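You operate a simulated robot arm through the tools that you are given. There is no shell and no other tool.

The job below is to be done with a simulated robot arm. You get a single attempt, and the scene is never put back.

TASK
Sweep the ledge crumbs into the dustpan and tip them into the black tote.
Fine: put the brush and dustpan back and shut the lid. Set down upright: pink brush. What is to be rubbed or washed off counts as gone when no trace of it is left.

Only the result counts: the job must be done as asked and must still hold three seconds after the hand-in. Knocking over, shifting, dropping, spilling or breaking anything else fails it. A push-on lid holds only when it is set on centred and level and pressed home; a screw cap is set on level and turned clockwise until tight.

THE ROBOT
A 6-joint arm with a two-finger parallel gripper, fixed in place. Base frame: the origin is at the foot of the arm, x ahead of it, y to its left, z up; the work surface is at about z = 59.3. Lengths are in cm, angles in degrees, forces in N, time in s.
With the tool pointing down near the work surface it reaches from about 16 to 64 cm from the base axis. Its first joint turns from -66.0 to 66.0 degrees. Payload 2.9 kg.
Tool frame: the origin (TCP) lies between the finger pads and is the grasp point; the fingertips stand 3 cm ahead of it; z points along the fingers, y is the line along which they close. The gripper opens to 11 cm. The fingers are 2 cm wide and 1 cm thick; the gripper's body (4.8 by 11.2 cm) begins 5.5 cm behind the TCP.
Orientation is that of the tool frame in the base frame, as [roll, pitch, yaw] about the fixed x, y, z axes, in that order (R = Rz(yaw) Ry(pitch) Rx(roll)). With the fingers straight down and closing along the base's y, the tool's x points along the base's -x, its y along +y and its z along -z.

THE INTERFACE
- The arm moves only by the tool servo_tool. Its argument "series" is a list of rows, each an object (a shift or turn left out is 0, a gripper value left out holds the last) with "angular": the turn, a rotation vector about the base's x, y, z in degrees, a list of three; "dp": the shift along the base's x, y, z in cm, a list of three; "grip": the finger opening in cm, from 0 to 11. In form: [{"angular": [rx, ry, rz], "dp": [dx, dy, dz], "grip": grip}, ...]. A call has 1 to 20 rows; each row is the pose to reach, as a shift and turn from the pose commanded when the call began. Rows are played at 5 a second. More than 5 cm and 8.6 degrees between two rows, or a gripper value outside its range, and nothing of the call is played. Where a pose cannot be reached the arm comes as near as it can. A force on the tool above 90 N (or 10 N above the force at the start of the call, whichever is more), or a blocked arm, ends the call early, and 0.2 s more pass. Each finger travels about 10.8 cm/s and halts on what it meets, pressing with about 28 N; the grip force reading is that of the motor and also rises with nothing between the fingers. The clock runs only during rows and for 0.2 s after the last one: add rows that repeat a pose to give the fingers time. It gives the time, the measured TCP pose, the force on the tool (base axes), the opening and the grip force at its end, in the units of the frame above (readings bear some noise), with the torque about the TCP (base axes, N m) and any sound that the robot's microphone picked up.
- Cameras (640 x 400 px; columns grow to the right, rows downward): "scene" is fixed at [5.14, 42.61, 137.26]; the picture's right is [-0.93, -0.37, 0.00], its down [-0.25, 0.63, -0.74] and it looks along [0.27, -0.68, -0.68] (base axes); focal length 296 px, centre (320, 200). "wrist" rides on the gripper at [7.2, 1.7, -10.3] in the tool frame; the picture's right is [-0.23, 0.97, 0.00], its down [-0.76, -0.18, -0.62] and it looks along [-0.61, -0.14, 0.78] (tool axes); focal length 222 px, centre (320, 200). There is no depth. A picture from a camera that has moved, and an enlarged one, comes with that camera's place and axes in the base frame and with its lens.
- grab_frame(camera): a new picture of that camera. The clock stands still meanwhile.
- enlarge(camera, box): a new picture of the part [left, top, right, bottom] of that camera's present view, enlarged. The clock stands still meanwhile.
- finish_job(): hands the job in; it is judged then, once.

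Places have to be worked out from the pictures, the camera data and where the tool is seen. Open the gripper and draw the arm clear of the work before you hand the job in, unless the task says otherwise.

The tools are called after "Call:" as name(argument=value, ...) on one line, values as JSON. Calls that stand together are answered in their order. servo_tool: Moves the arm, as the interface text tells. Its arguments: {"type":"object","properties":{"series":{"type":"array"}},"required":["series"]} The other tools are called the same way: grab_frame (camera) takes a picture; enlarge (camera, box) takes an enlarged picture of a part of a camera's view; finish_job () hands the job in.

At the start:

```text
time_s: 0.0
ee_pos: [46.77, -22.72, 107.82]
ee_rot: [179.9, 0.0, 180.0]
contact_force: [1.2, -0.7, 0.1]
moment: [0.01, -0.02, -0.01]
finger_gap: 11.02
grip_force: 0.0
```

scene: 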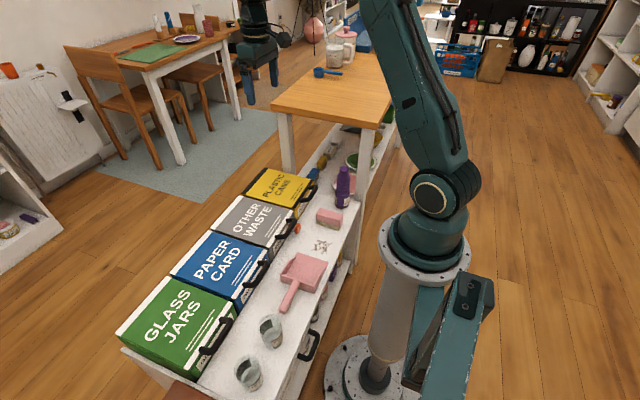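
wrist: 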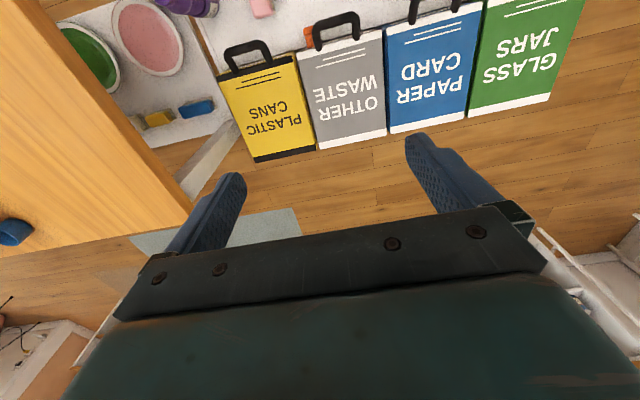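

I'll start by looking closely at the scene: the ledge, crumbs, dustpan, brush and the totes.

Call:
enlarge(camera="scene", box=[220, 160, 400, 280])

Call:
enlarge(camera="scene", box=[200, 240, 380, 400])

Call:
enlarge(camera="scene", box=[100, 160, 320, 400])

Call:
enlarge(camera="scene", box=[260, 100, 420, 220])

```text
3.33 times, centred on (310, 220) of scene
camera zoom: at [5.14, 42.61, 137.26], right [-0.93, -0.37, 0.0], down [-0.25, 0.63, -0.74], along [0.27, -0.68, -0.68], focal length 988 px, centre (353, 133)
```

zoom: 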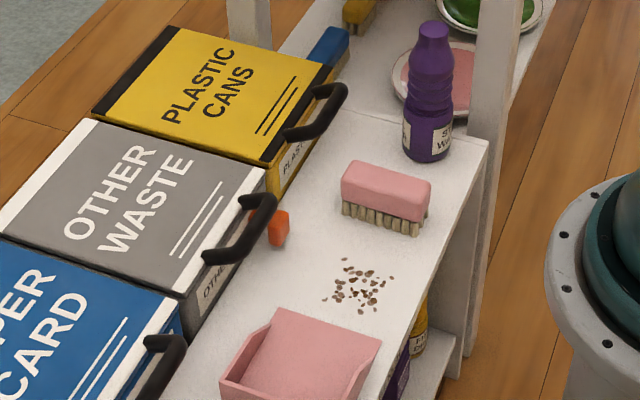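

```text
2.50 times, centred on (290, 320) of scene
camera zoom: at [5.14, 42.61, 137.26], right [-0.93, -0.37, 0.0], down [-0.25, 0.63, -0.74], along [0.27, -0.68, -0.68], focal length 741 px, centre (395, -100)
```

zoom: 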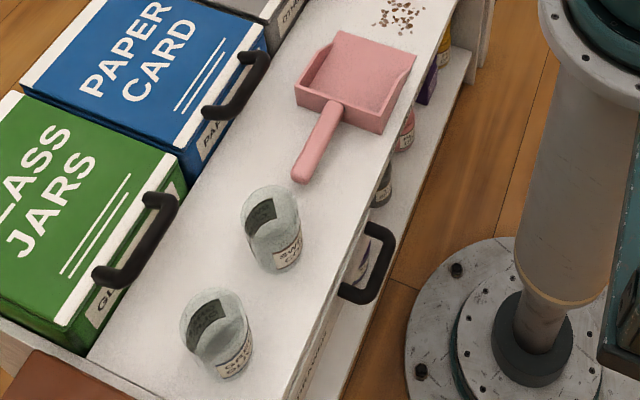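

```text
1.67 times, centred on (210, 280) of scene
camera zoom: at [5.14, 42.61, 137.26], right [-0.93, -0.37, 0.0], down [-0.25, 0.63, -0.74], along [0.27, -0.68, -0.68], focal length 494 px, centre (503, 67)
```

zoom: 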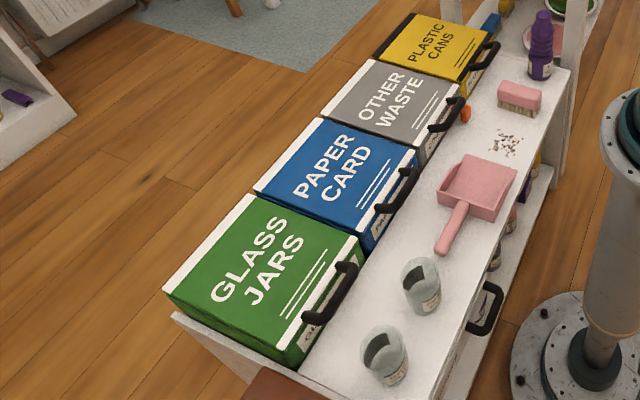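

```text
3.33 times, centred on (340, 160) of scene
camera zoom: at [5.14, 42.61, 137.26], right [-0.93, -0.37, 0.0], down [-0.25, 0.63, -0.74], along [0.27, -0.68, -0.68], focal length 988 px, centre (253, 333)
```

zoom: 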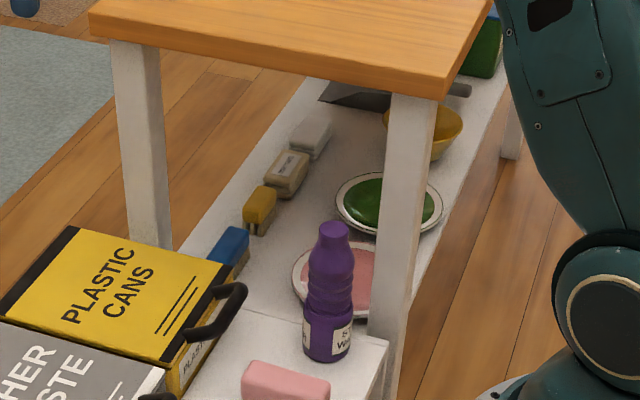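

The crumbs lie at about (27.5, -14.6) on the ledge, with the brush to their right (−y) and the dustpan to their left (+y). The totes stand beyond the ledge. I'll move the arm up and along the ledge for wrist views of the tote lids and hinges.

Call:
servo_tool(series=[{"dp": [-4, 4, 0]}, {"dp": [-7, 7, 0]}, {"dp": [-10, 10, 0]}, {"dp": [-13, 13, 0]}, {"dp": [-16, 16, 0]}, {"dp": [-19, 19, 0]}, {"dp": [-22, 22, 0]}, {"dp": [-22, 22, 0]}])

Call:
grab_frame(camera="wrist")

Call:
grab_frame(camera="scene")

```text
refused: row 1 steps farther than a row can; nothing moved
```

```text
taken
camera wrist: at [39.52, -21.15, 118.25], right [0.23, 0.97, 0.0], down [0.76, -0.18, 0.62], along [0.61, -0.14, -0.78], focal length 222 px, centre (320, 200)
```

wrist: 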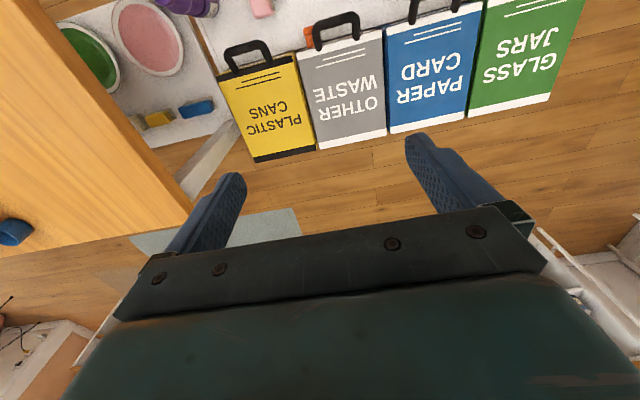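

```text
taken
```

scene: 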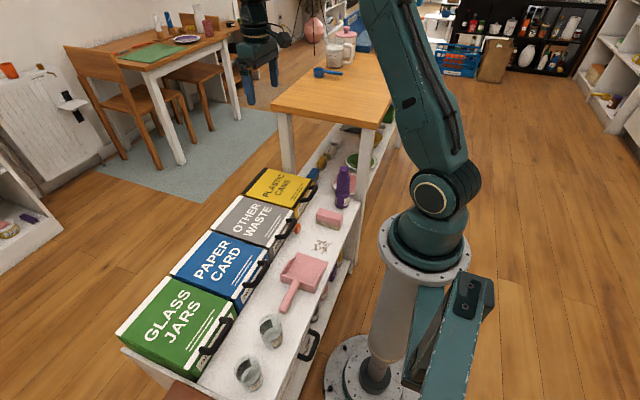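

The first row was over the 5 cm limit, so nothing moved. I'll repeat the move in smaller steps toward (25, 0, 105) to see the totes and the ledge.

Call:
servo_tool(series=[{"dp": [-3, 3, 0]}, {"dp": [-6, 6, 0]}, {"dp": [-9, 9, 0]}, {"dp": [-12, 12, 0]}, {"dp": [-15, 15, 0]}, {"dp": [-18, 18, 0]}, {"dp": [-21, 21, 0]}, {"dp": [-21, 21, 0]}])

Call:
grab_frame(camera="wrist")

Call:
grab_frame(camera="scene")

```text
time_s: 1.8
ee_pos: [25.97, -1.78, 108.04]
ee_rot: [-180.0, 0.0, 180.0]
contact_force: [0.4, 0.7, -1.0]
moment: [0.01, 0.03, 0.02]
finger_gap: 11.01
grip_force: 0.1
```

```text
taken
camera wrist: at [18.65, -0.19, 118.37], right [0.23, 0.97, 0.0], down [0.76, -0.18, 0.62], along [0.61, -0.14, -0.78], focal length 222 px, centre (320, 200)
```

wrist: 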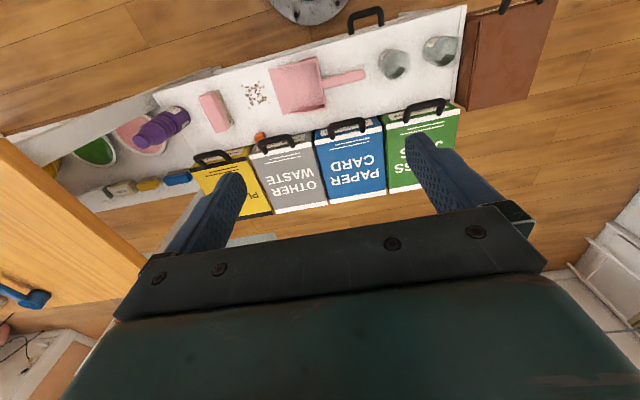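

```text
taken
```

scene: 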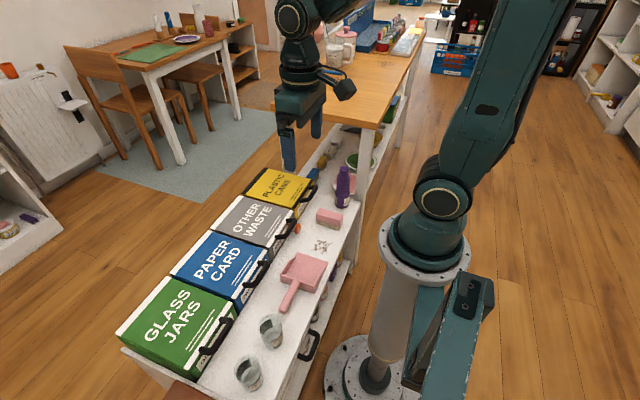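

I'll enlarge the wrist view to look at handles, lids and the front handle near the robot's foot.

Call:
enlarge(camera="wrist", box=[180, 80, 480, 220])

Call:
enlarge(camera="wrist", box=[320, 0, 600, 120])

Call:
enlarge(camera="scene", box=[160, 180, 320, 300])

Call:
enlarge(camera="scene", box=[240, 290, 400, 400])

```text
2.13 times, centred on (330, 150) of wrist
camera zoom: at [18.65, -0.19, 118.37], right [0.23, 0.97, 0.0], down [0.76, -0.18, 0.62], along [0.61, -0.14, -0.78], focal length 474 px, centre (299, 307)
```

zoom: 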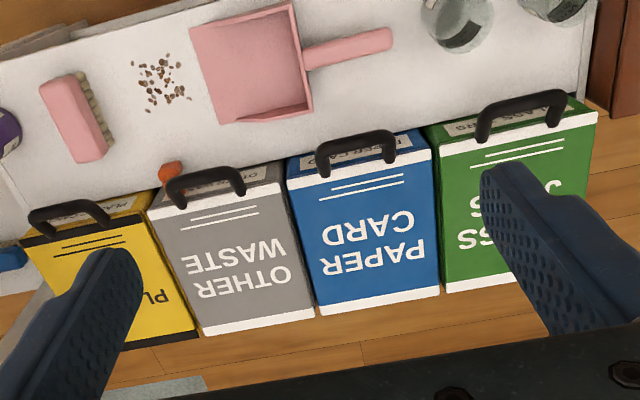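

```text
2.29 times, centred on (460, 60) of wrist
camera zoom: at [18.65, -0.19, 118.37], right [0.23, 0.97, 0.0], down [0.76, -0.18, 0.62], along [0.61, -0.14, -0.78], focal length 508 px, centre (0, 520)
```

zoom: 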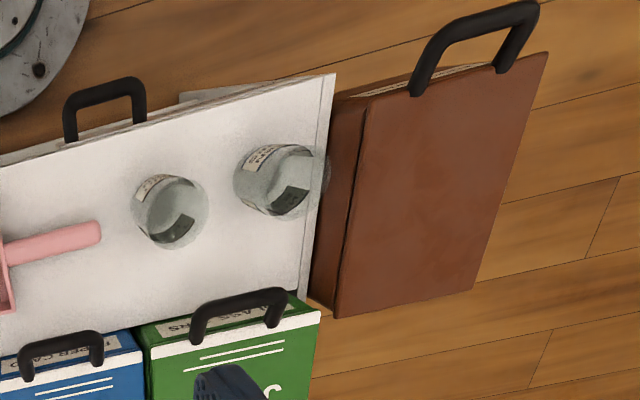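

```text
3.33 times, centred on (240, 240) of scene
camera zoom: at [5.14, 42.61, 137.26], right [-0.93, -0.37, 0.0], down [-0.25, 0.63, -0.74], along [0.27, -0.68, -0.68], focal length 988 px, centre (587, 67)
```

zoom: 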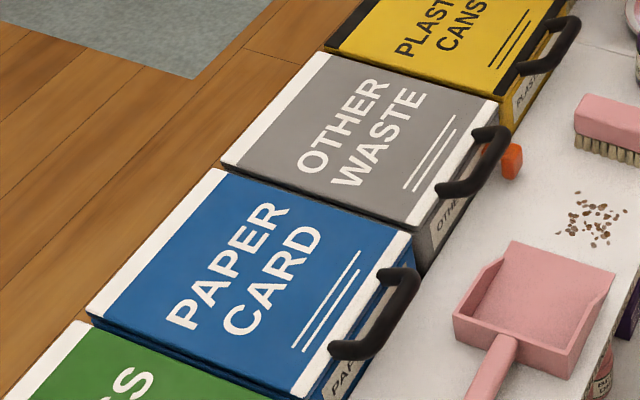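

```text
3.64 times, centred on (320, 345) of scene
camera zoom: at [5.14, 42.61, 137.26], right [-0.93, -0.37, 0.0], down [-0.25, 0.63, -0.74], along [0.27, -0.68, -0.68], focal length 1077 px, centre (320, -327)
```

zoom: 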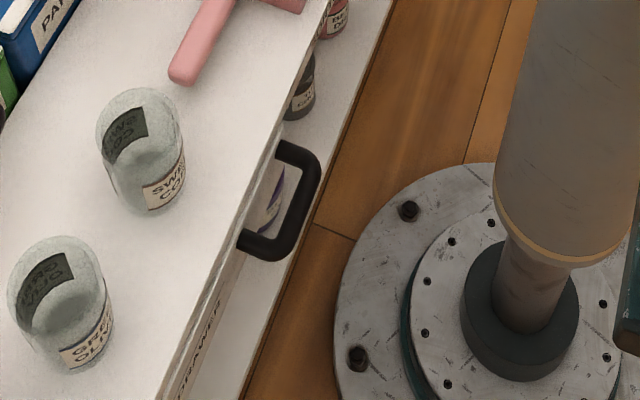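

I'll zoom in on the tote fronts to determine body colours and how the handles attach.

Call:
enlarge(camera="scene", box=[255, 190, 325, 250])

Call:
enlarge(camera="scene", box=[180, 240, 280, 330])

Call:
enlarge(camera="wrist", box=[190, 110, 340, 210])

```text
6.67 times, centred on (290, 220) of scene
camera zoom: at [5.14, 42.61, 137.26], right [-0.93, -0.37, 0.0], down [-0.25, 0.63, -0.74], along [0.27, -0.68, -0.68], focal length 1975 px, centre (520, 67)
```

zoom: 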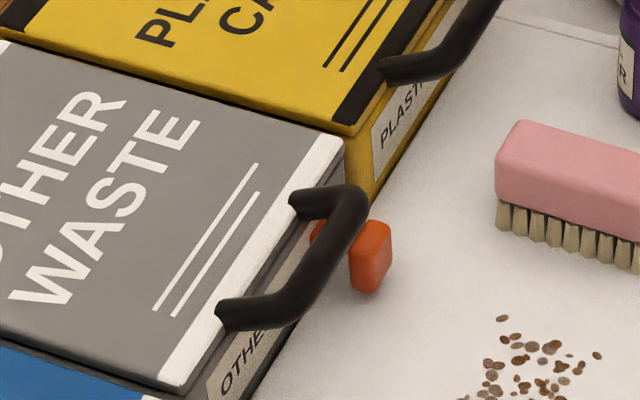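

```text
4.44 times, centred on (230, 285) of scene
camera zoom: at [5.14, 42.61, 137.26], right [-0.93, -0.37, 0.0], down [-0.25, 0.63, -0.74], along [0.27, -0.68, -0.68], focal length 1317 px, centre (720, -178)
```

zoom: 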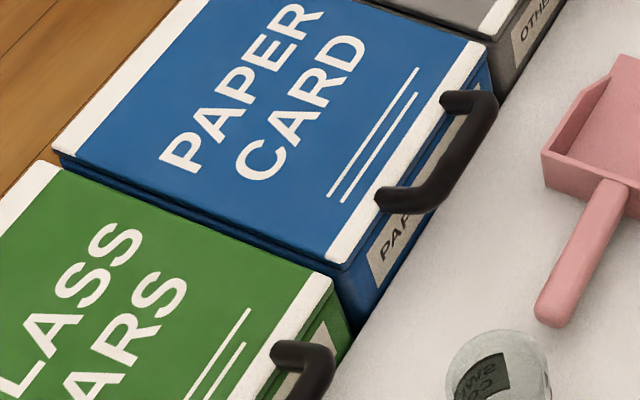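

```text
4.00 times, centred on (265, 160) of wrist
camera zoom: at [18.65, -0.19, 118.37], right [0.23, 0.97, 0.0], down [0.76, -0.18, 0.62], along [0.61, -0.14, -0.78], focal length 888 px, centre (540, 360)
```

zoom: 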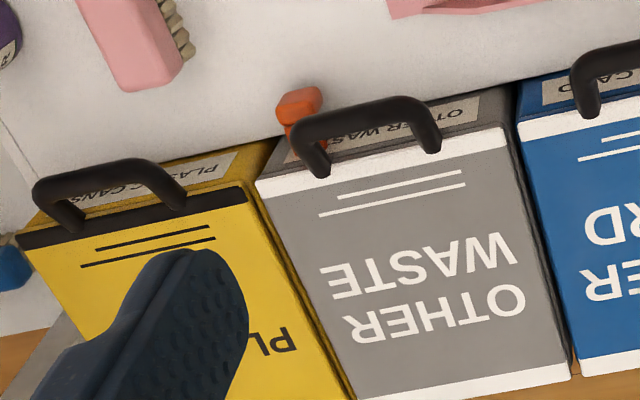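

The grey "OTHER WASTE" tote looks dark-bodied, has lid top at about z≈57.5, front at x≈45, y from −28 to −9, and there is an orange piece on its front that may be a latch. The ledge triangulates nearer z≈50. I'll go lower in front of that tote for a close look.

Call:
servo_tool(series=[{"dp": [0.8, -1.7, -3.4]}, {"dp": [1.6, -3.4, -6.8]}, {"dp": [2.4, -5.1, -10.2]}, {"dp": [3.2, -6.8, -13.6]}, {"dp": [4, -8.5, -17]}, {"dp": [4.8, -10.2, -20.4]}, {"dp": [5.6, -11.9, -23.8]}, {"dp": [6.4, -13.6, -27.2]}, {"dp": [7.2, -15.3, -30.6]}, {"dp": [8, -17, -34]}, {"dp": [8, -17, -34]}])

Call:
grab_frame(camera="wrist")

Call:
grab_frame(camera="scene")

```text
time_s: 4.2
ee_pos: [33.75, -18.69, 73.95]
ee_rot: [-180.0, 0.1, -180.0]
contact_force: [0.1, -0.4, -0.8]
moment: [0.01, -0.03, -0.03]
finger_gap: 11.02
grip_force: 0.1
```

```text
taken
camera wrist: at [26.39, -17.13, 84.36], right [0.23, 0.97, 0.0], down [0.76, -0.18, 0.62], along [0.61, -0.14, -0.78], focal length 222 px, centre (320, 200)
```

wrist: 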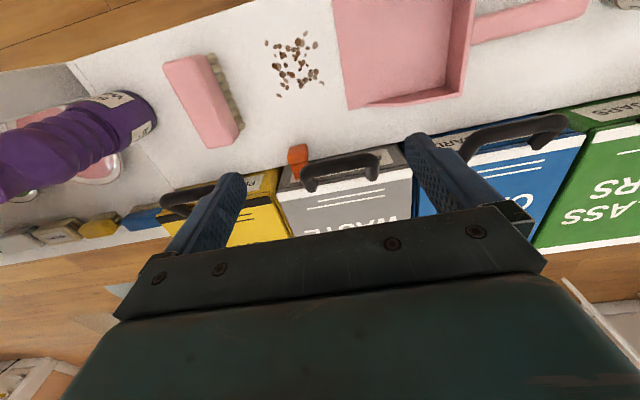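

```text
taken
```

scene: 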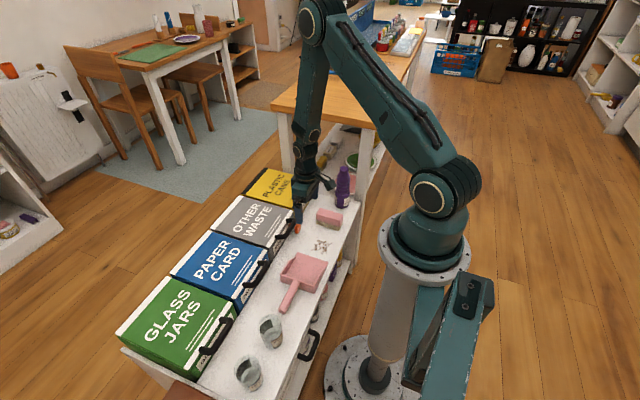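

Call:
enlarge(camera="wrist", box=[240, 120, 420, 230])

Call:
enlarge(camera="wrist", box=[140, 10, 500, 180])

```text
3.56 times, centred on (330, 175) of wrist
camera zoom: at [26.39, -17.13, 84.36], right [0.23, 0.97, 0.0], down [0.76, -0.18, 0.62], along [0.61, -0.14, -0.78], focal length 790 px, centre (284, 289)
```

zoom: 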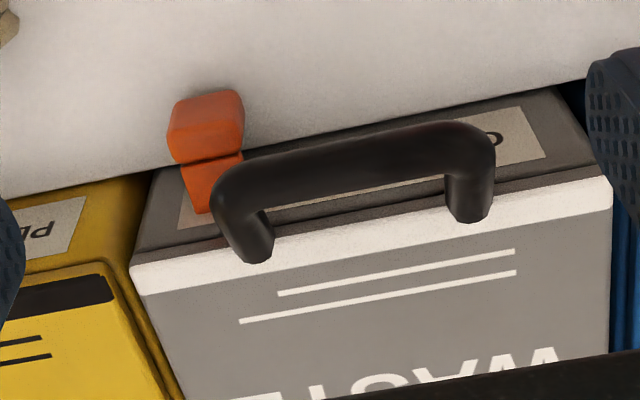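

```text
1.78 times, centred on (320, 95) of wrist
camera zoom: at [26.39, -17.13, 84.36], right [0.23, 0.97, 0.0], down [0.76, -0.18, 0.62], along [0.61, -0.14, -0.78], focal length 395 px, centre (320, 387)
```

zoom: 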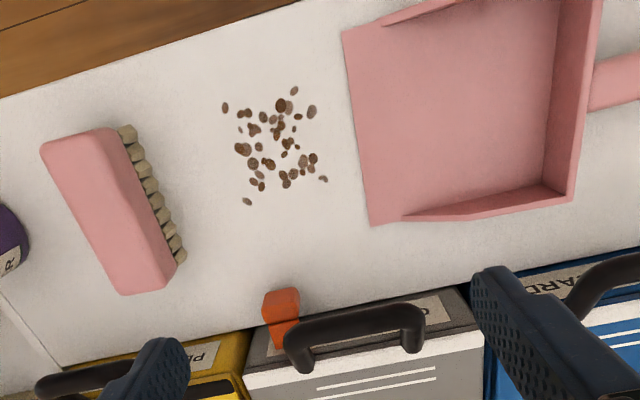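

Ledge height is consistent with z≈50.5 and the crumbs at (30, −21). I'll zoom further on the orange latch.

Call:
enlarge(camera="wrist", box=[270, 135, 350, 185])

Call:
enlarge(camera="scene", box=[280, 210, 320, 240])

```text
8.00 times, centred on (310, 160) of wrist
camera zoom: at [26.39, -17.13, 84.36], right [0.23, 0.97, 0.0], down [0.76, -0.18, 0.62], along [0.61, -0.14, -0.78], focal length 1777 px, centre (400, 520)
```

zoom: 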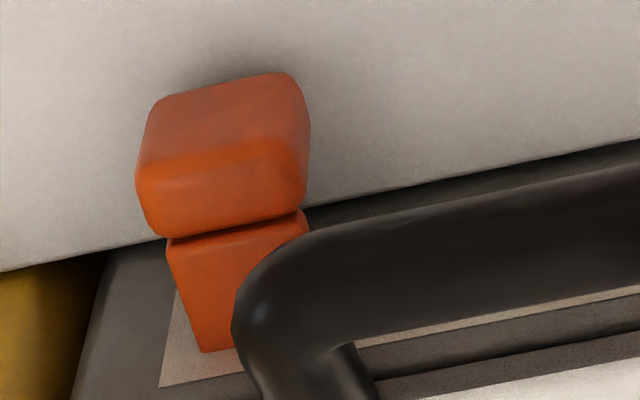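

```text
13.33 times, centred on (300, 225) of scene
camera zoom: at [5.14, 42.6, 137.26], right [-0.93, -0.37, 0.0], down [-0.25, 0.63, -0.74], along [0.27, -0.68, -0.68], focal length 3950 px, centre (587, -133)
```

zoom: 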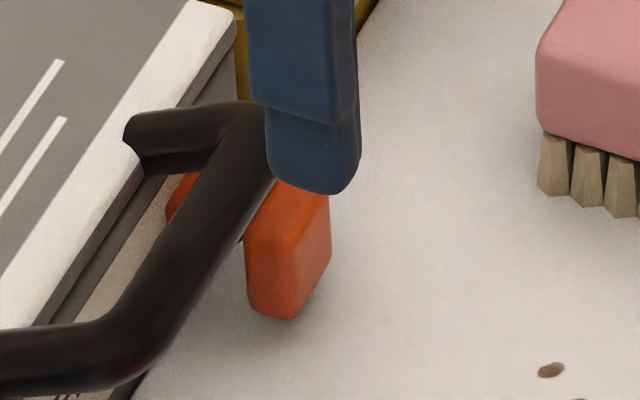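

The orange piece has a stem out of the tote front with a bigger head – a latch of some type. I'll tilt the tool forward by 30° to get a front-on view.

Call:
servo_tool(series=[{"dp": [-1.5, -0.6, -2], "angular": [0, -7.5, 0]}, {"dp": [-3, -1.2, -4], "angular": [0, -15, 0]}, {"dp": [-4.5, -1.8, -6], "angular": [0, -22.5, 0]}, {"dp": [-5.8, -2.3, -8], "angular": [0, -30, 0]}, {"dp": [-5.8, -2.3, -8], "angular": [0, -30, 0]}])

Call:
grab_frame(camera="wrist")

Call:
enlarge(camera="wrist", box=[220, 90, 420, 215])

Call:
enlarge(camera="wrist", box=[270, 115, 350, 165])

```text
time_s: 5.4
ee_pos: [28.04, -20.86, 65.84]
ee_rot: [-179.9, 30.2, 179.8]
contact_force: [0.8, 0.3, 0.4]
moment: [0.02, 0.02, -0.02]
finger_gap: 11.0
grip_force: 0.1
```

```text
taken
camera wrist: at [16.58, -19.33, 71.12], right [0.2, 0.97, 0.11], down [0.35, -0.18, 0.92], along [0.92, -0.14, -0.37], focal length 222 px, centre (320, 200)
```

wrist: 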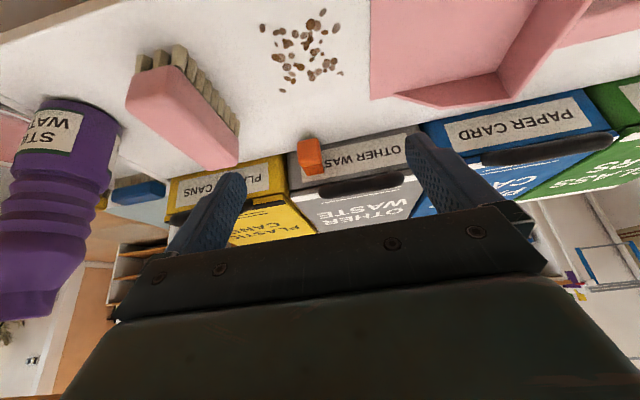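

```text
3.20 times, centred on (320, 152) of wrist
camera zoom: at [16.58, -19.33, 71.12], right [0.2, 0.97, 0.11], down [0.35, -0.18, 0.92], along [0.92, -0.14, -0.37], focal length 711 px, centre (320, 352)
```

zoom: 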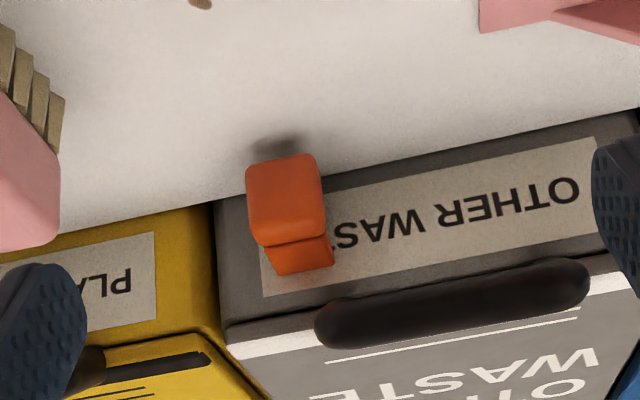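

```text
8.00 times, centred on (310, 140) of wrist
camera zoom: at [16.58, -19.33, 71.12], right [0.2, 0.97, 0.11], down [0.35, -0.18, 0.92], along [0.92, -0.14, -0.37], focal length 1777 px, centre (400, 680)
```

zoom: 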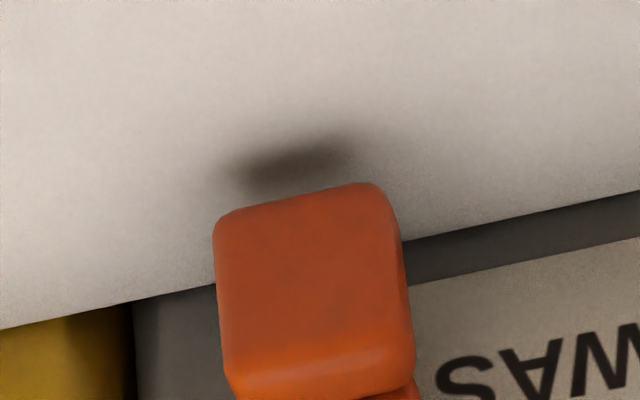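

The orange part is a lever/knob on a stem sticking out of the tote's front. Lid front edge ≈ x 43.5, z 59; handle bar ≈ (40, −18, 60.8). I'll rise and look down on the lid's far edge to see whether it's hinged there.

Call:
servo_tool(series=[{"dp": [0.5, 0, 4], "angular": [0, 7, 0]}, {"dp": [1, 0.5, 8], "angular": [0, 14, 0]}, {"dp": [2, 1, 12], "angular": [0, 21, 0]}, {"dp": [4, 1.5, 16], "angular": [0, 28, 0]}, {"dp": [6, 2, 20], "angular": [0, 30, 0]}, {"dp": [8, 3, 24], "angular": [0, 30, 0]}, {"dp": [10, 4, 28], "angular": [0, 30, 0]}, {"dp": [12, 5, 31], "angular": [0, 30, 0]}, {"dp": [14, 5, 34], "angular": [0, 30, 0]}, {"dp": [14, 5, 34], "angular": [0, 30, 0]}])

Call:
enlarge(camera="wrist", box=[220, 30, 500, 210])

Call:
grab_frame(camera="wrist")

```text
time_s: 7.6
ee_pos: [42.0, -15.98, 99.9]
ee_rot: [180.0, -0.1, -180.0]
contact_force: [-0.9, 0.7, 0.6]
moment: [0.0, -0.01, 0.0]
finger_gap: 11.03
grip_force: 0.0
```

```text
2.22 times, centred on (360, 120) of wrist
camera zoom: at [34.75, -14.44, 110.35], right [0.23, 0.97, 0.0], down [0.76, -0.18, 0.62], along [0.61, -0.14, -0.78], focal length 494 px, centre (231, 378)
```

zoom: 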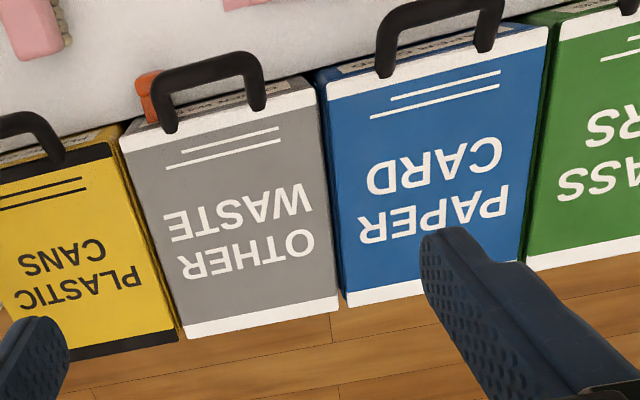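

```text
taken
camera wrist: at [34.75, -14.44, 110.35], right [0.23, 0.97, 0.0], down [0.76, -0.18, 0.62], along [0.61, -0.14, -0.78], focal length 222 px, centre (320, 200)
```

wrist: 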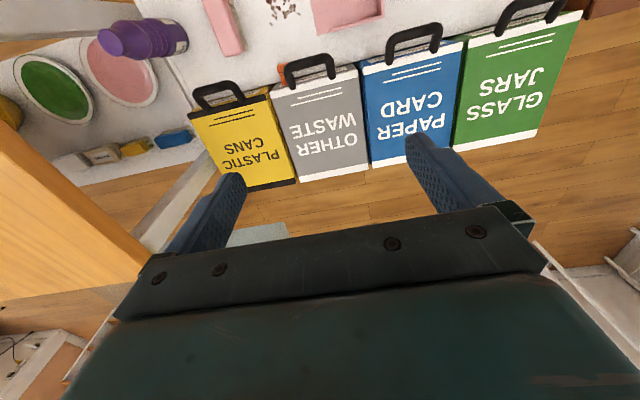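

The lid spans x 44–67.5, y −27.5 to −8.6. I'll turn the tool −90° about z (so the fingers close along x with the camera on the +y side) and come down above the grey tote's handle with a narrower opening, staying clear, to check before gripping.

Call:
servo_tool(series=[{"dp": [0, 0, -2], "angular": [0, 0, -8.2], "grip": 5}, {"dp": [0, 0, -4], "angular": [0, 0, -16.4]}, {"dp": [0, 0, -6], "angular": [0, 0, -24.6]}, {"dp": [0, 0, -8], "angular": [0, 0, -32.8]}, {"dp": [-0.5, -0.5, -10], "angular": [0, 0, -41]}, {"dp": [-1, -1, -12], "angular": [0, 0, -49.2]}, {"dp": [-1.5, -1.5, -14], "angular": [0, 0, -57.4]}, {"dp": [-2, -2, -16], "angular": [0, 0, -65.6]}, {"dp": [-2, -2, -18], "angular": [0, 0, -73.8]}, {"dp": [-2, -2, -20], "angular": [0, 0, -82]}, {"dp": [-2, -2, -23], "angular": [0, 0, -90]}, {"dp": [-2, -2, -26], "angular": [0, 0, -90]}, {"dp": [-2, -2, -26], "angular": [0, 0, -90]}])

Call:
grab_frame(camera="wrist")

Call:
grab_frame(camera="scene")

```text
time_s: 10.4
ee_pos: [39.94, -17.93, 74.04]
ee_rot: [179.9, 0.0, 89.9]
contact_force: [0.7, -0.2, 0.1]
moment: [0.02, 0.0, -0.02]
finger_gap: 5.01
grip_force: 0.0
```

```text
taken
camera wrist: at [41.61, -10.85, 84.4], right [0.97, -0.23, 0.0], down [-0.18, -0.76, 0.62], along [-0.14, -0.61, -0.78], focal length 222 px, centre (320, 200)
```

wrist: 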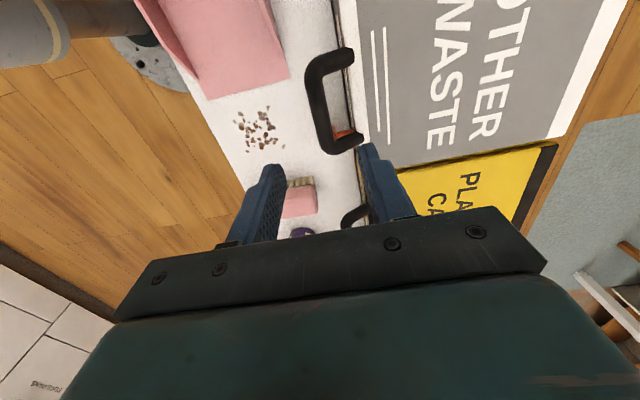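

```text
taken
```

scene: 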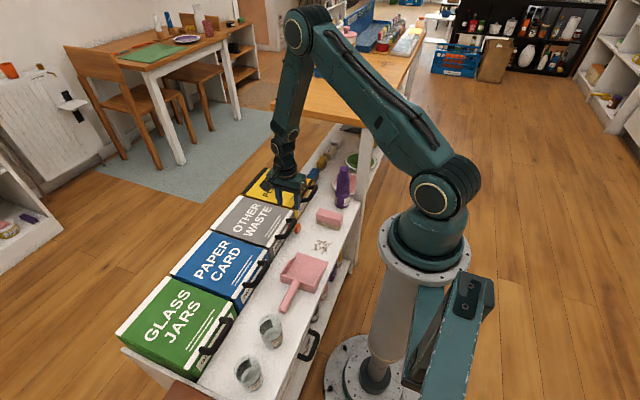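

The handle bar reads (40.0, −17.6, 60.8) in this view, matching. I'll lower the open fingers (4 cm) over the bar and close on it.

Call:
servo_tool(series=[{"dp": [0, 0.3, -3], "grip": 4}, {"dp": [0, 0.3, -6], "grip": 4}, {"dp": [0, 0.3, -9], "grip": 4}, {"dp": [0, 0.3, -11], "grip": 4}, {"dp": [0, 0.3, -12.7], "grip": 4}, {"dp": [0, 0.3, -12.7], "grip": 4}])

Call:
grab_frame(camera="wrist")

Call:
enlarge(camera="scene", box=[240, 150, 340, 250])

```text
time_s: 11.8
ee_pos: [39.95, -17.82, 61.01]
ee_rot: [179.9, 0.0, 90.0]
contact_force: [-0.5, 0.5, -0.3]
moment: [0.02, 0.01, 0.0]
finger_gap: 3.99
grip_force: 0.0
```

```text
taken
camera wrist: at [41.59, -10.67, 71.5], right [0.97, -0.23, 0.0], down [-0.18, -0.76, 0.62], along [-0.14, -0.61, -0.78], focal length 222 px, centre (320, 200)
```

wrist: 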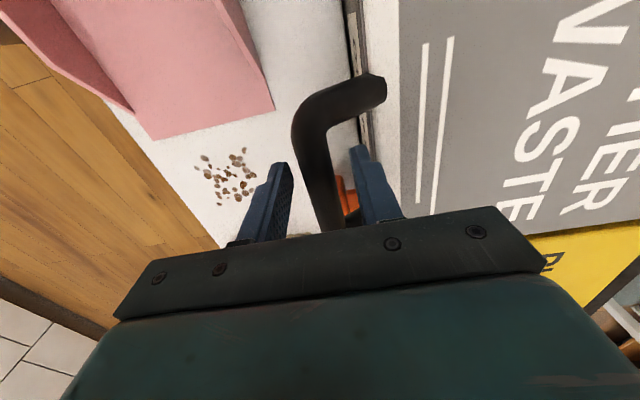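

```text
4.00 times, centred on (290, 200) of scene
camera zoom: at [5.14, 42.61, 137.26], right [-0.93, -0.37, 0.0], down [-0.25, 0.63, -0.74], along [0.27, -0.68, -0.68], focal length 1185 px, centre (440, 200)
```

zoom: 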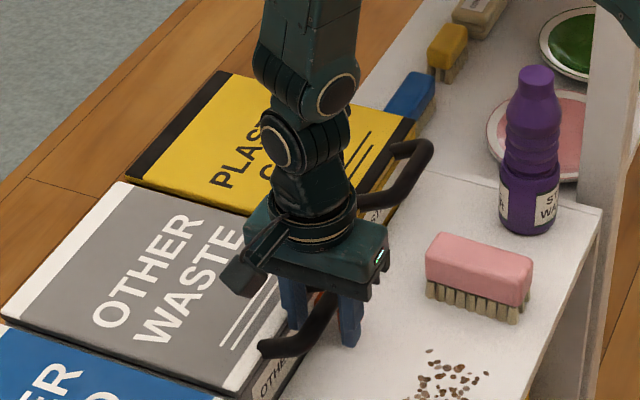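

The fingers straddle the bar. I'll close on it, then lift just 1 cm and read the force.

Call:
servo_tool(series=[{"grip": 1}, {"grip": 0.5}, {"grip": 0.5}])

Call:
servo_tool(series=[{"dp": [0, 0, 0.4], "grip": 0.5}, {"dp": [0, 0, 0.8], "grip": 0.5}, {"dp": [0, 0, 0.8], "grip": 0.5}])

Call:
grab_frame(camera="wrist")

Call:
enlarge(camera="scene", box=[220, 180, 320, 260])

```text
time_s: 12.6
ee_pos: [40.04, -17.65, 61.18]
ee_rot: [179.8, 0.0, 90.0]
contact_force: [7.7, -0.6, -1.3]
moment: [0.21, 0.0, 0.0]
finger_gap: 1.76
grip_force: 45.0
```

```text
time_s: 13.4
ee_pos: [40.13, -17.76, 62.15]
ee_rot: [179.7, 0.0, 90.0]
contact_force: [16.3, 0.6, -3.0]
moment: [0.22, 0.0, -0.07]
finger_gap: 1.78
grip_force: 45.1
```

```text
taken
camera wrist: at [41.71, -10.66, 72.37], right [0.97, -0.23, 0.0], down [-0.18, -0.76, 0.62], along [-0.14, -0.61, -0.78], focal length 222 px, centre (320, 200)
```

wrist: 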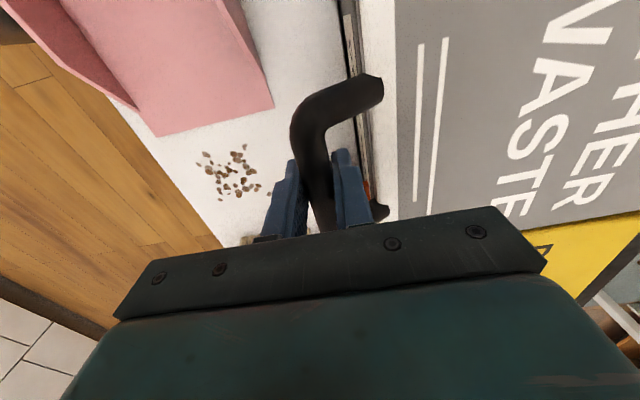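

```text
5.00 times, centred on (270, 220) of scene
camera zoom: at [5.17, 42.61, 137.26], right [-0.93, -0.37, 0.0], down [-0.25, 0.63, -0.74], along [0.27, -0.68, -0.68], focal length 1481 px, centre (570, 100)
```

zoom: 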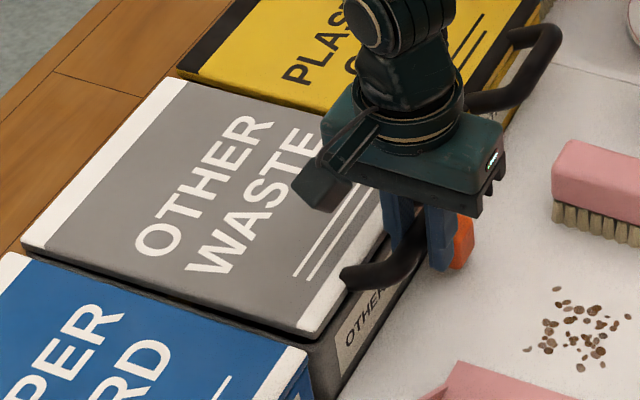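

The bar is gripped (gap 1.77) and rose 1 cm with only a small force, mainly in x, so the lid seems to hinge at its far edge. I'll follow the hinge arc a bit further and check force and picture.

Call:
servo_tool(series=[{"dp": [0.2, 0, 1.0], "grip": 0.5}, {"dp": [0.4, 0, 2.0], "grip": 0.5}, {"dp": [0.65, 0, 3.0], "grip": 0.5}, {"dp": [1.0, 0, 4.0], "grip": 0.5}, {"dp": [1.35, 0, 5.2], "grip": 0.5}, {"dp": [1.35, 0, 5.2], "grip": 0.5}])

Call:
grab_frame(camera="scene")

Call:
enlarge(camera="scene", box=[200, 150, 340, 260])

```text
time_s: 14.8
ee_pos: [41.2, -17.81, 67.19]
ee_rot: [-179.9, 0.0, 90.0]
contact_force: [-1.9, 1.8, -0.5]
moment: [0.29, 0.13, 0.01]
finger_gap: 1.74
grip_force: 45.0
```

```text
taken
```

scene: 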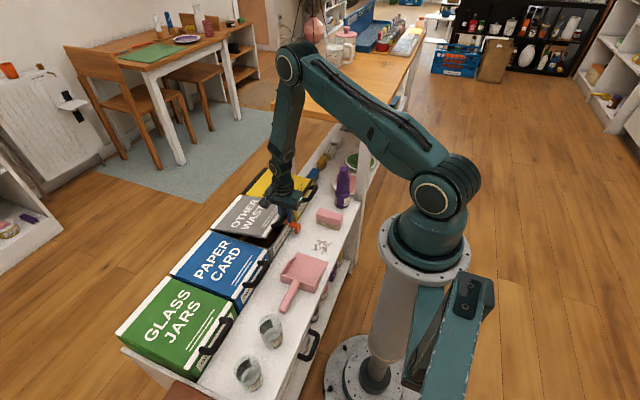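

```text
3.64 times, centred on (270, 205) of scene
camera zoom: at [5.14, 42.61, 137.26], right [-0.93, -0.37, 0.0], down [-0.25, 0.63, -0.74], along [0.27, -0.68, -0.68], focal length 1077 px, centre (502, 182)
```

zoom: 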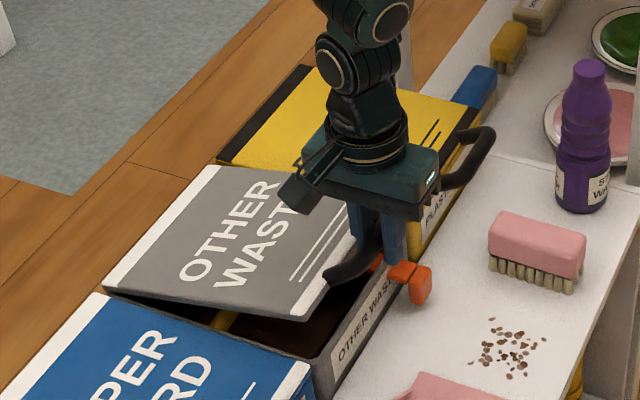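

The lid is clearly hinged at its far edge and opens freely; the tote hasn't moved. I'll continue along the arc, gradually tilting the tool forward for reach.

Call:
servo_tool(series=[{"dp": [1.2, 0, 2.5], "grip": 0.5}, {"dp": [2.3, 0, 4.65], "grip": 0.5}, {"dp": [3.6, 0, 6.7], "angular": [0, -4, 0], "grip": 0.5}, {"dp": [5.1, 0, 8.6], "angular": [0, -8, 0], "grip": 0.5}, {"dp": [6.7, 0, 10.4], "angular": [0, -12, 0], "grip": 0.5}, {"dp": [8.5, 0, 12.0], "angular": [0, -16, 0], "grip": 0.5}, {"dp": [10.4, 0, 13.5], "angular": [0, -20, 0], "grip": 0.5}, {"dp": [12.45, 0, 14.8], "angular": [0, -24, 0], "grip": 0.5}, {"dp": [12.45, 0, 14.8], "angular": [0, -24, 0], "grip": 0.5}])

Call:
grab_frame(camera="scene")

Call:
grab_frame(camera="wrist")

```text
time_s: 16.8
ee_pos: [53.98, -17.75, 81.86]
ee_rot: [155.8, 0.1, 89.9]
contact_force: [4.1, -9.0, -8.9]
moment: [-0.25, 0.04, -0.08]
finger_gap: 1.72
grip_force: 44.7
```

```text
taken
```

scene: 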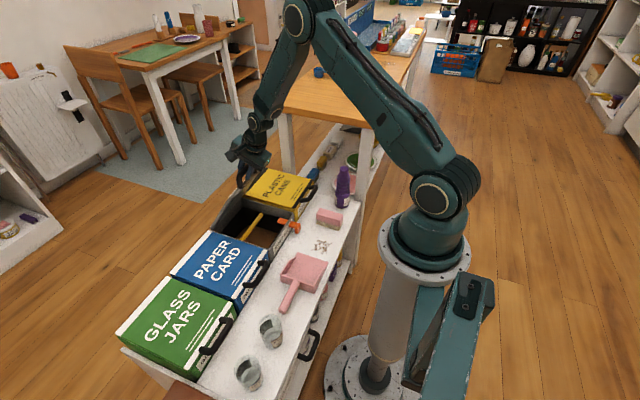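

```text
taken
camera wrist: at [51.26, -10.62, 92.03], right [0.89, -0.23, 0.4], down [-0.42, -0.76, 0.5], along [0.19, -0.61, -0.77], focal length 222 px, centre (320, 200)
```

wrist: 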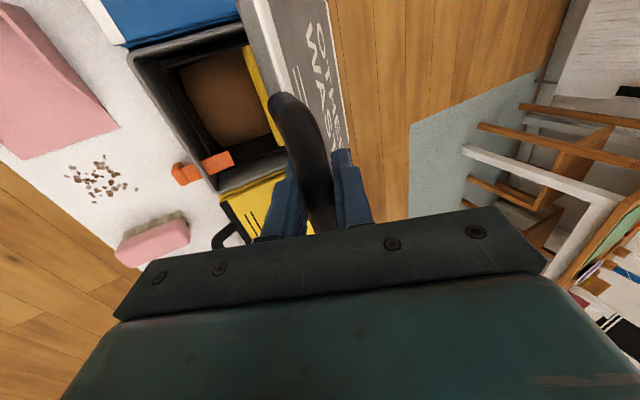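

The lid is at about 55°. I'll zoom in on the tote interior, the yellow bar and the orange piece.

Call:
enlarge(camera="wrist", box=[100, 10, 340, 220])

Call:
enlarge(camera="scene", box=[200, 170, 340, 270])

Call:
enlarge(camera="wrist", box=[160, 130, 260, 200])

```text
1.90 times, centred on (220, 115) of wrist
camera zoom: at [51.26, -10.62, 92.03], right [0.89, -0.23, 0.4], down [-0.42, -0.76, 0.5], along [0.19, -0.61, -0.77], focal length 423 px, centre (510, 362)
```

zoom: 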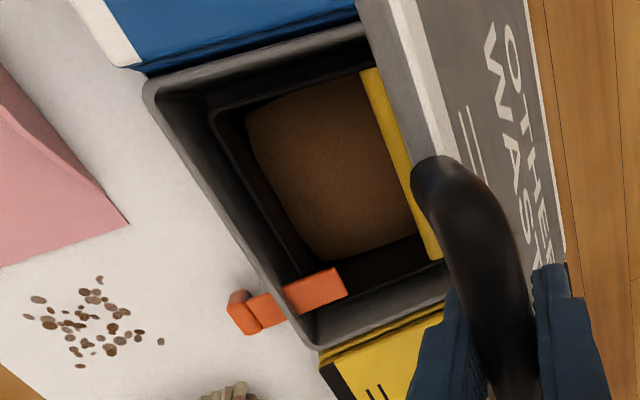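

```text
4.00 times, centred on (270, 220) of scene
camera zoom: at [5.17, 42.58, 137.27], right [-0.93, -0.37, 0.0], down [-0.25, 0.63, -0.74], along [0.27, -0.68, -0.68], focal length 1185 px, centre (520, 120)
```

zoom: 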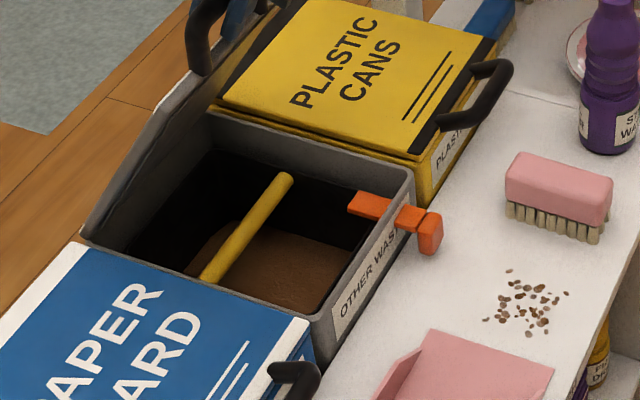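

```text
5.71 times, centred on (210, 165) of wrist
camera zoom: at [51.26, -10.62, 92.03], right [0.89, -0.23, 0.4], down [-0.42, -0.76, 0.5], along [0.19, -0.61, -0.77], focal length 1269 px, centre (949, 400)
```

zoom: 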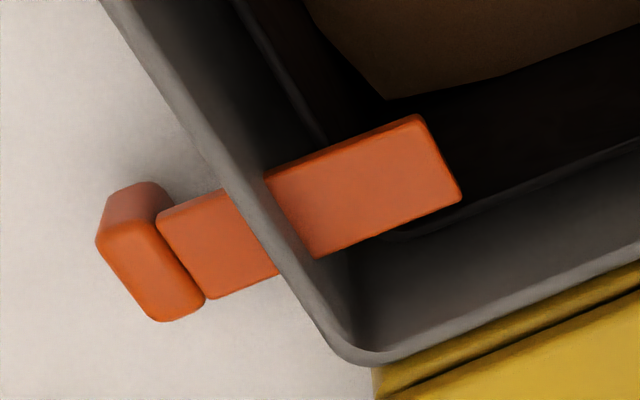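

The tote has an inner cavity with a yellow cross rod at about z 52 and an orange slide bar through the front wall; neither blocks the lid. I'll keep opening toward vertical.

Call:
servo_tool(series=[{"dp": [1.85, 0, 1.15], "angular": [0, -4, 0], "grip": 0.5}, {"dp": [4.1, 0, 2.05], "angular": [0, -8, 0], "grip": 0.5}, {"dp": [6.4, 0, 2.8], "angular": [0, -12, 0], "grip": 0.5}, {"dp": [8.7, 0, 3.3], "angular": [0, -16, 0], "grip": 0.5}, {"dp": [11.1, 0, 3.6], "angular": [0, -20, 0], "grip": 0.5}, {"dp": [13.5, 0, 3.7], "angular": [0, -24, 0], "grip": 0.5}, {"dp": [13.5, 0, 3.7], "angular": [0, -24, 0], "grip": 0.5}])

Call:
grab_frame(camera="scene")

Call:
enlarge(camera="scene", box=[180, 110, 340, 270])

Call:
grab_frame(camera="wrist")

```text
time_s: 18.4
ee_pos: [67.45, -17.75, 85.6]
ee_rot: [132.0, 0.0, 90.0]
contact_force: [-0.1, 3.9, -3.8]
moment: [0.14, 0.05, 0.07]
finger_gap: 1.74
grip_force: 45.0
```

```text
taken
```

scene: 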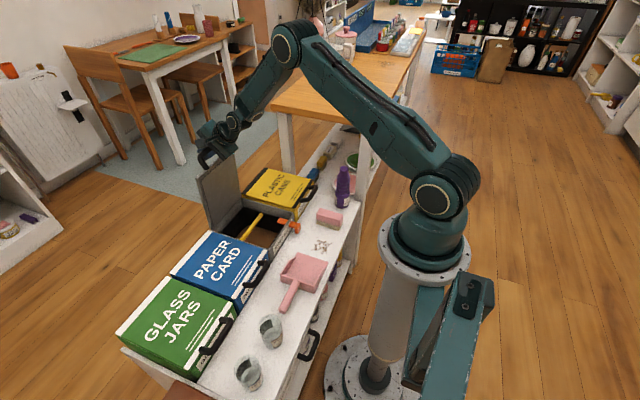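

```text
2.50 times, centred on (260, 190) of scene
camera zoom: at [5.15, 42.61, 137.26], right [-0.93, -0.37, 0.0], down [-0.25, 0.63, -0.74], along [0.27, -0.68, -0.68], focal length 741 px, centre (470, 225)
```

zoom: 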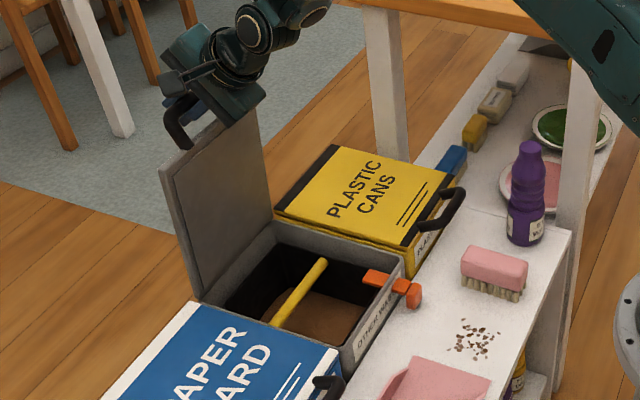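

```text
taken
camera wrist: at [60.83, -10.56, 93.84], right [0.65, -0.23, 0.72], down [-0.58, -0.76, 0.28], along [0.49, -0.61, -0.63], focal length 222 px, centre (320, 200)
```

wrist: 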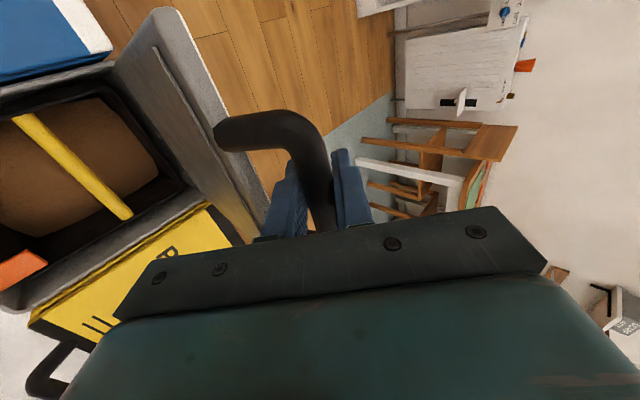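

The lid is near vertical with little force. I'll push it a little past vertical and look whether there's a stop.

Call:
servo_tool(series=[{"dp": [1.2, 0, 0], "angular": [0, -2, 0], "grip": 0.5}, {"dp": [2.4, 0, -0.1], "angular": [0, -4, 0], "grip": 0.5}, {"dp": [3.6, 0, -0.25], "angular": [0, -6, 0], "grip": 0.5}, {"dp": [4.8, 0, -0.4], "angular": [0, -8, 0], "grip": 0.5}, {"dp": [4.8, 0, -0.4], "angular": [0, -8, 0], "grip": 0.5}])

Call:
enlarge(camera="scene", box=[180, 110, 340, 270])

Call:
grab_frame(camera="wrist")

```text
time_s: 19.6
ee_pos: [71.2, -17.61, 83.84]
ee_rot: [125.8, -0.5, 89.9]
contact_force: [-44.3, -7.0, -29.0]
moment: [0.04, -1.85, 0.46]
finger_gap: 2.95
grip_force: 25.2
```

```text
2.50 times, centred on (260, 190) of scene
camera zoom: at [5.1, 42.57, 137.27], right [-0.93, -0.37, 0.0], down [-0.25, 0.63, -0.74], along [0.27, -0.68, -0.68], focal length 741 px, centre (470, 225)
```

zoom: 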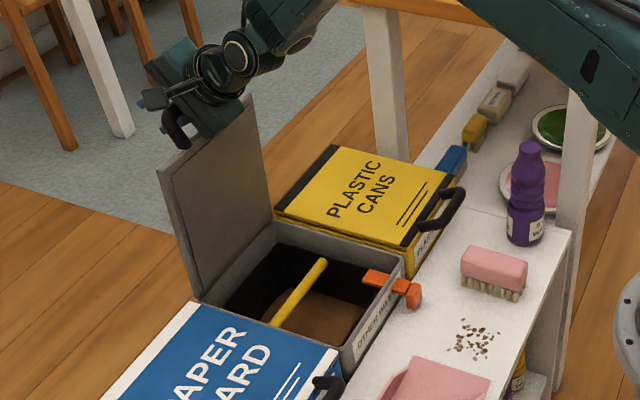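

```text
taken
camera wrist: at [63.9, -10.56, 91.33], right [0.57, -0.23, 0.79], down [-0.61, -0.76, 0.22], along [0.55, -0.6, -0.58], focal length 222 px, centre (320, 200)
```

wrist: 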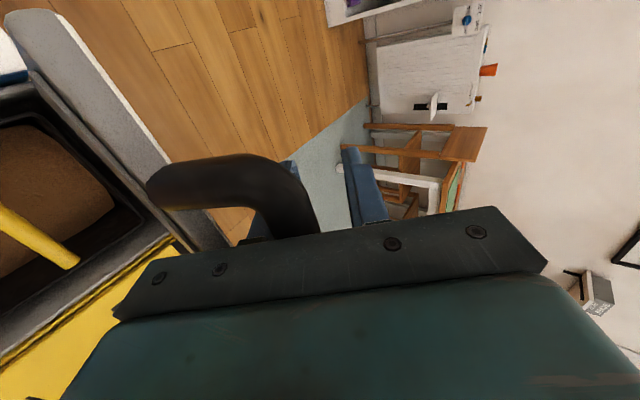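

The lid reached its stop at about vertical (force −44 N, bar slipping in the fingers). I'll back off at once to the previous pose.

Call:
servo_tool(series=[{"dp": [-2.4, 0, 0.3], "angular": [0, 4, 0], "grip": 2.5}, {"dp": [-4.0, 0, 0.4], "angular": [0, 7, 0], "grip": 2.8}, {"dp": [-4.0, 0, 0.4], "angular": [0, 7, 0], "grip": 2.8}])

Call:
enlarge(camera="scene", box=[180, 110, 340, 270])

Call:
grab_frame(camera="wrist")

```text
time_s: 20.4
ee_pos: [68.08, -17.62, 85.87]
ee_rot: [130.7, 0.1, 90.0]
contact_force: [-2.8, 1.6, -2.9]
moment: [0.03, -0.02, 0.03]
finger_gap: 2.95
grip_force: 1.5
```

```text
2.50 times, centred on (260, 190) of scene
camera zoom: at [5.14, 42.61, 137.26], right [-0.93, -0.37, 0.0], down [-0.25, 0.63, -0.74], along [0.27, -0.68, -0.68], focal length 741 px, centre (470, 225)
```

zoom: 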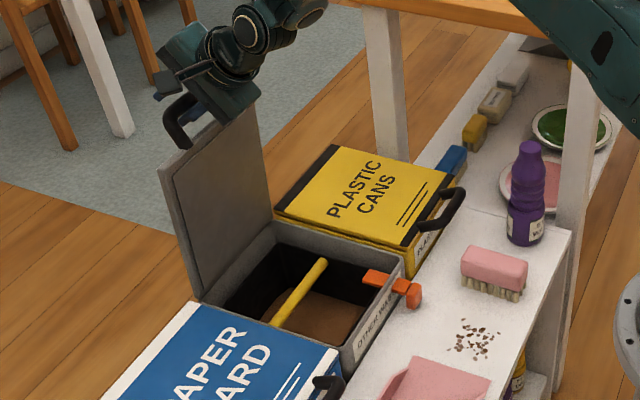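

```text
taken
camera wrist: at [61.37, -10.57, 93.93], right [0.63, -0.23, 0.74], down [-0.59, -0.76, 0.27], along [0.5, -0.61, -0.62], focal length 222 px, centre (320, 200)
```

wrist: 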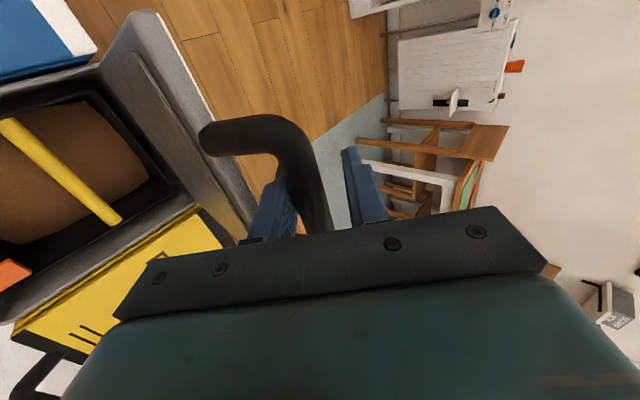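

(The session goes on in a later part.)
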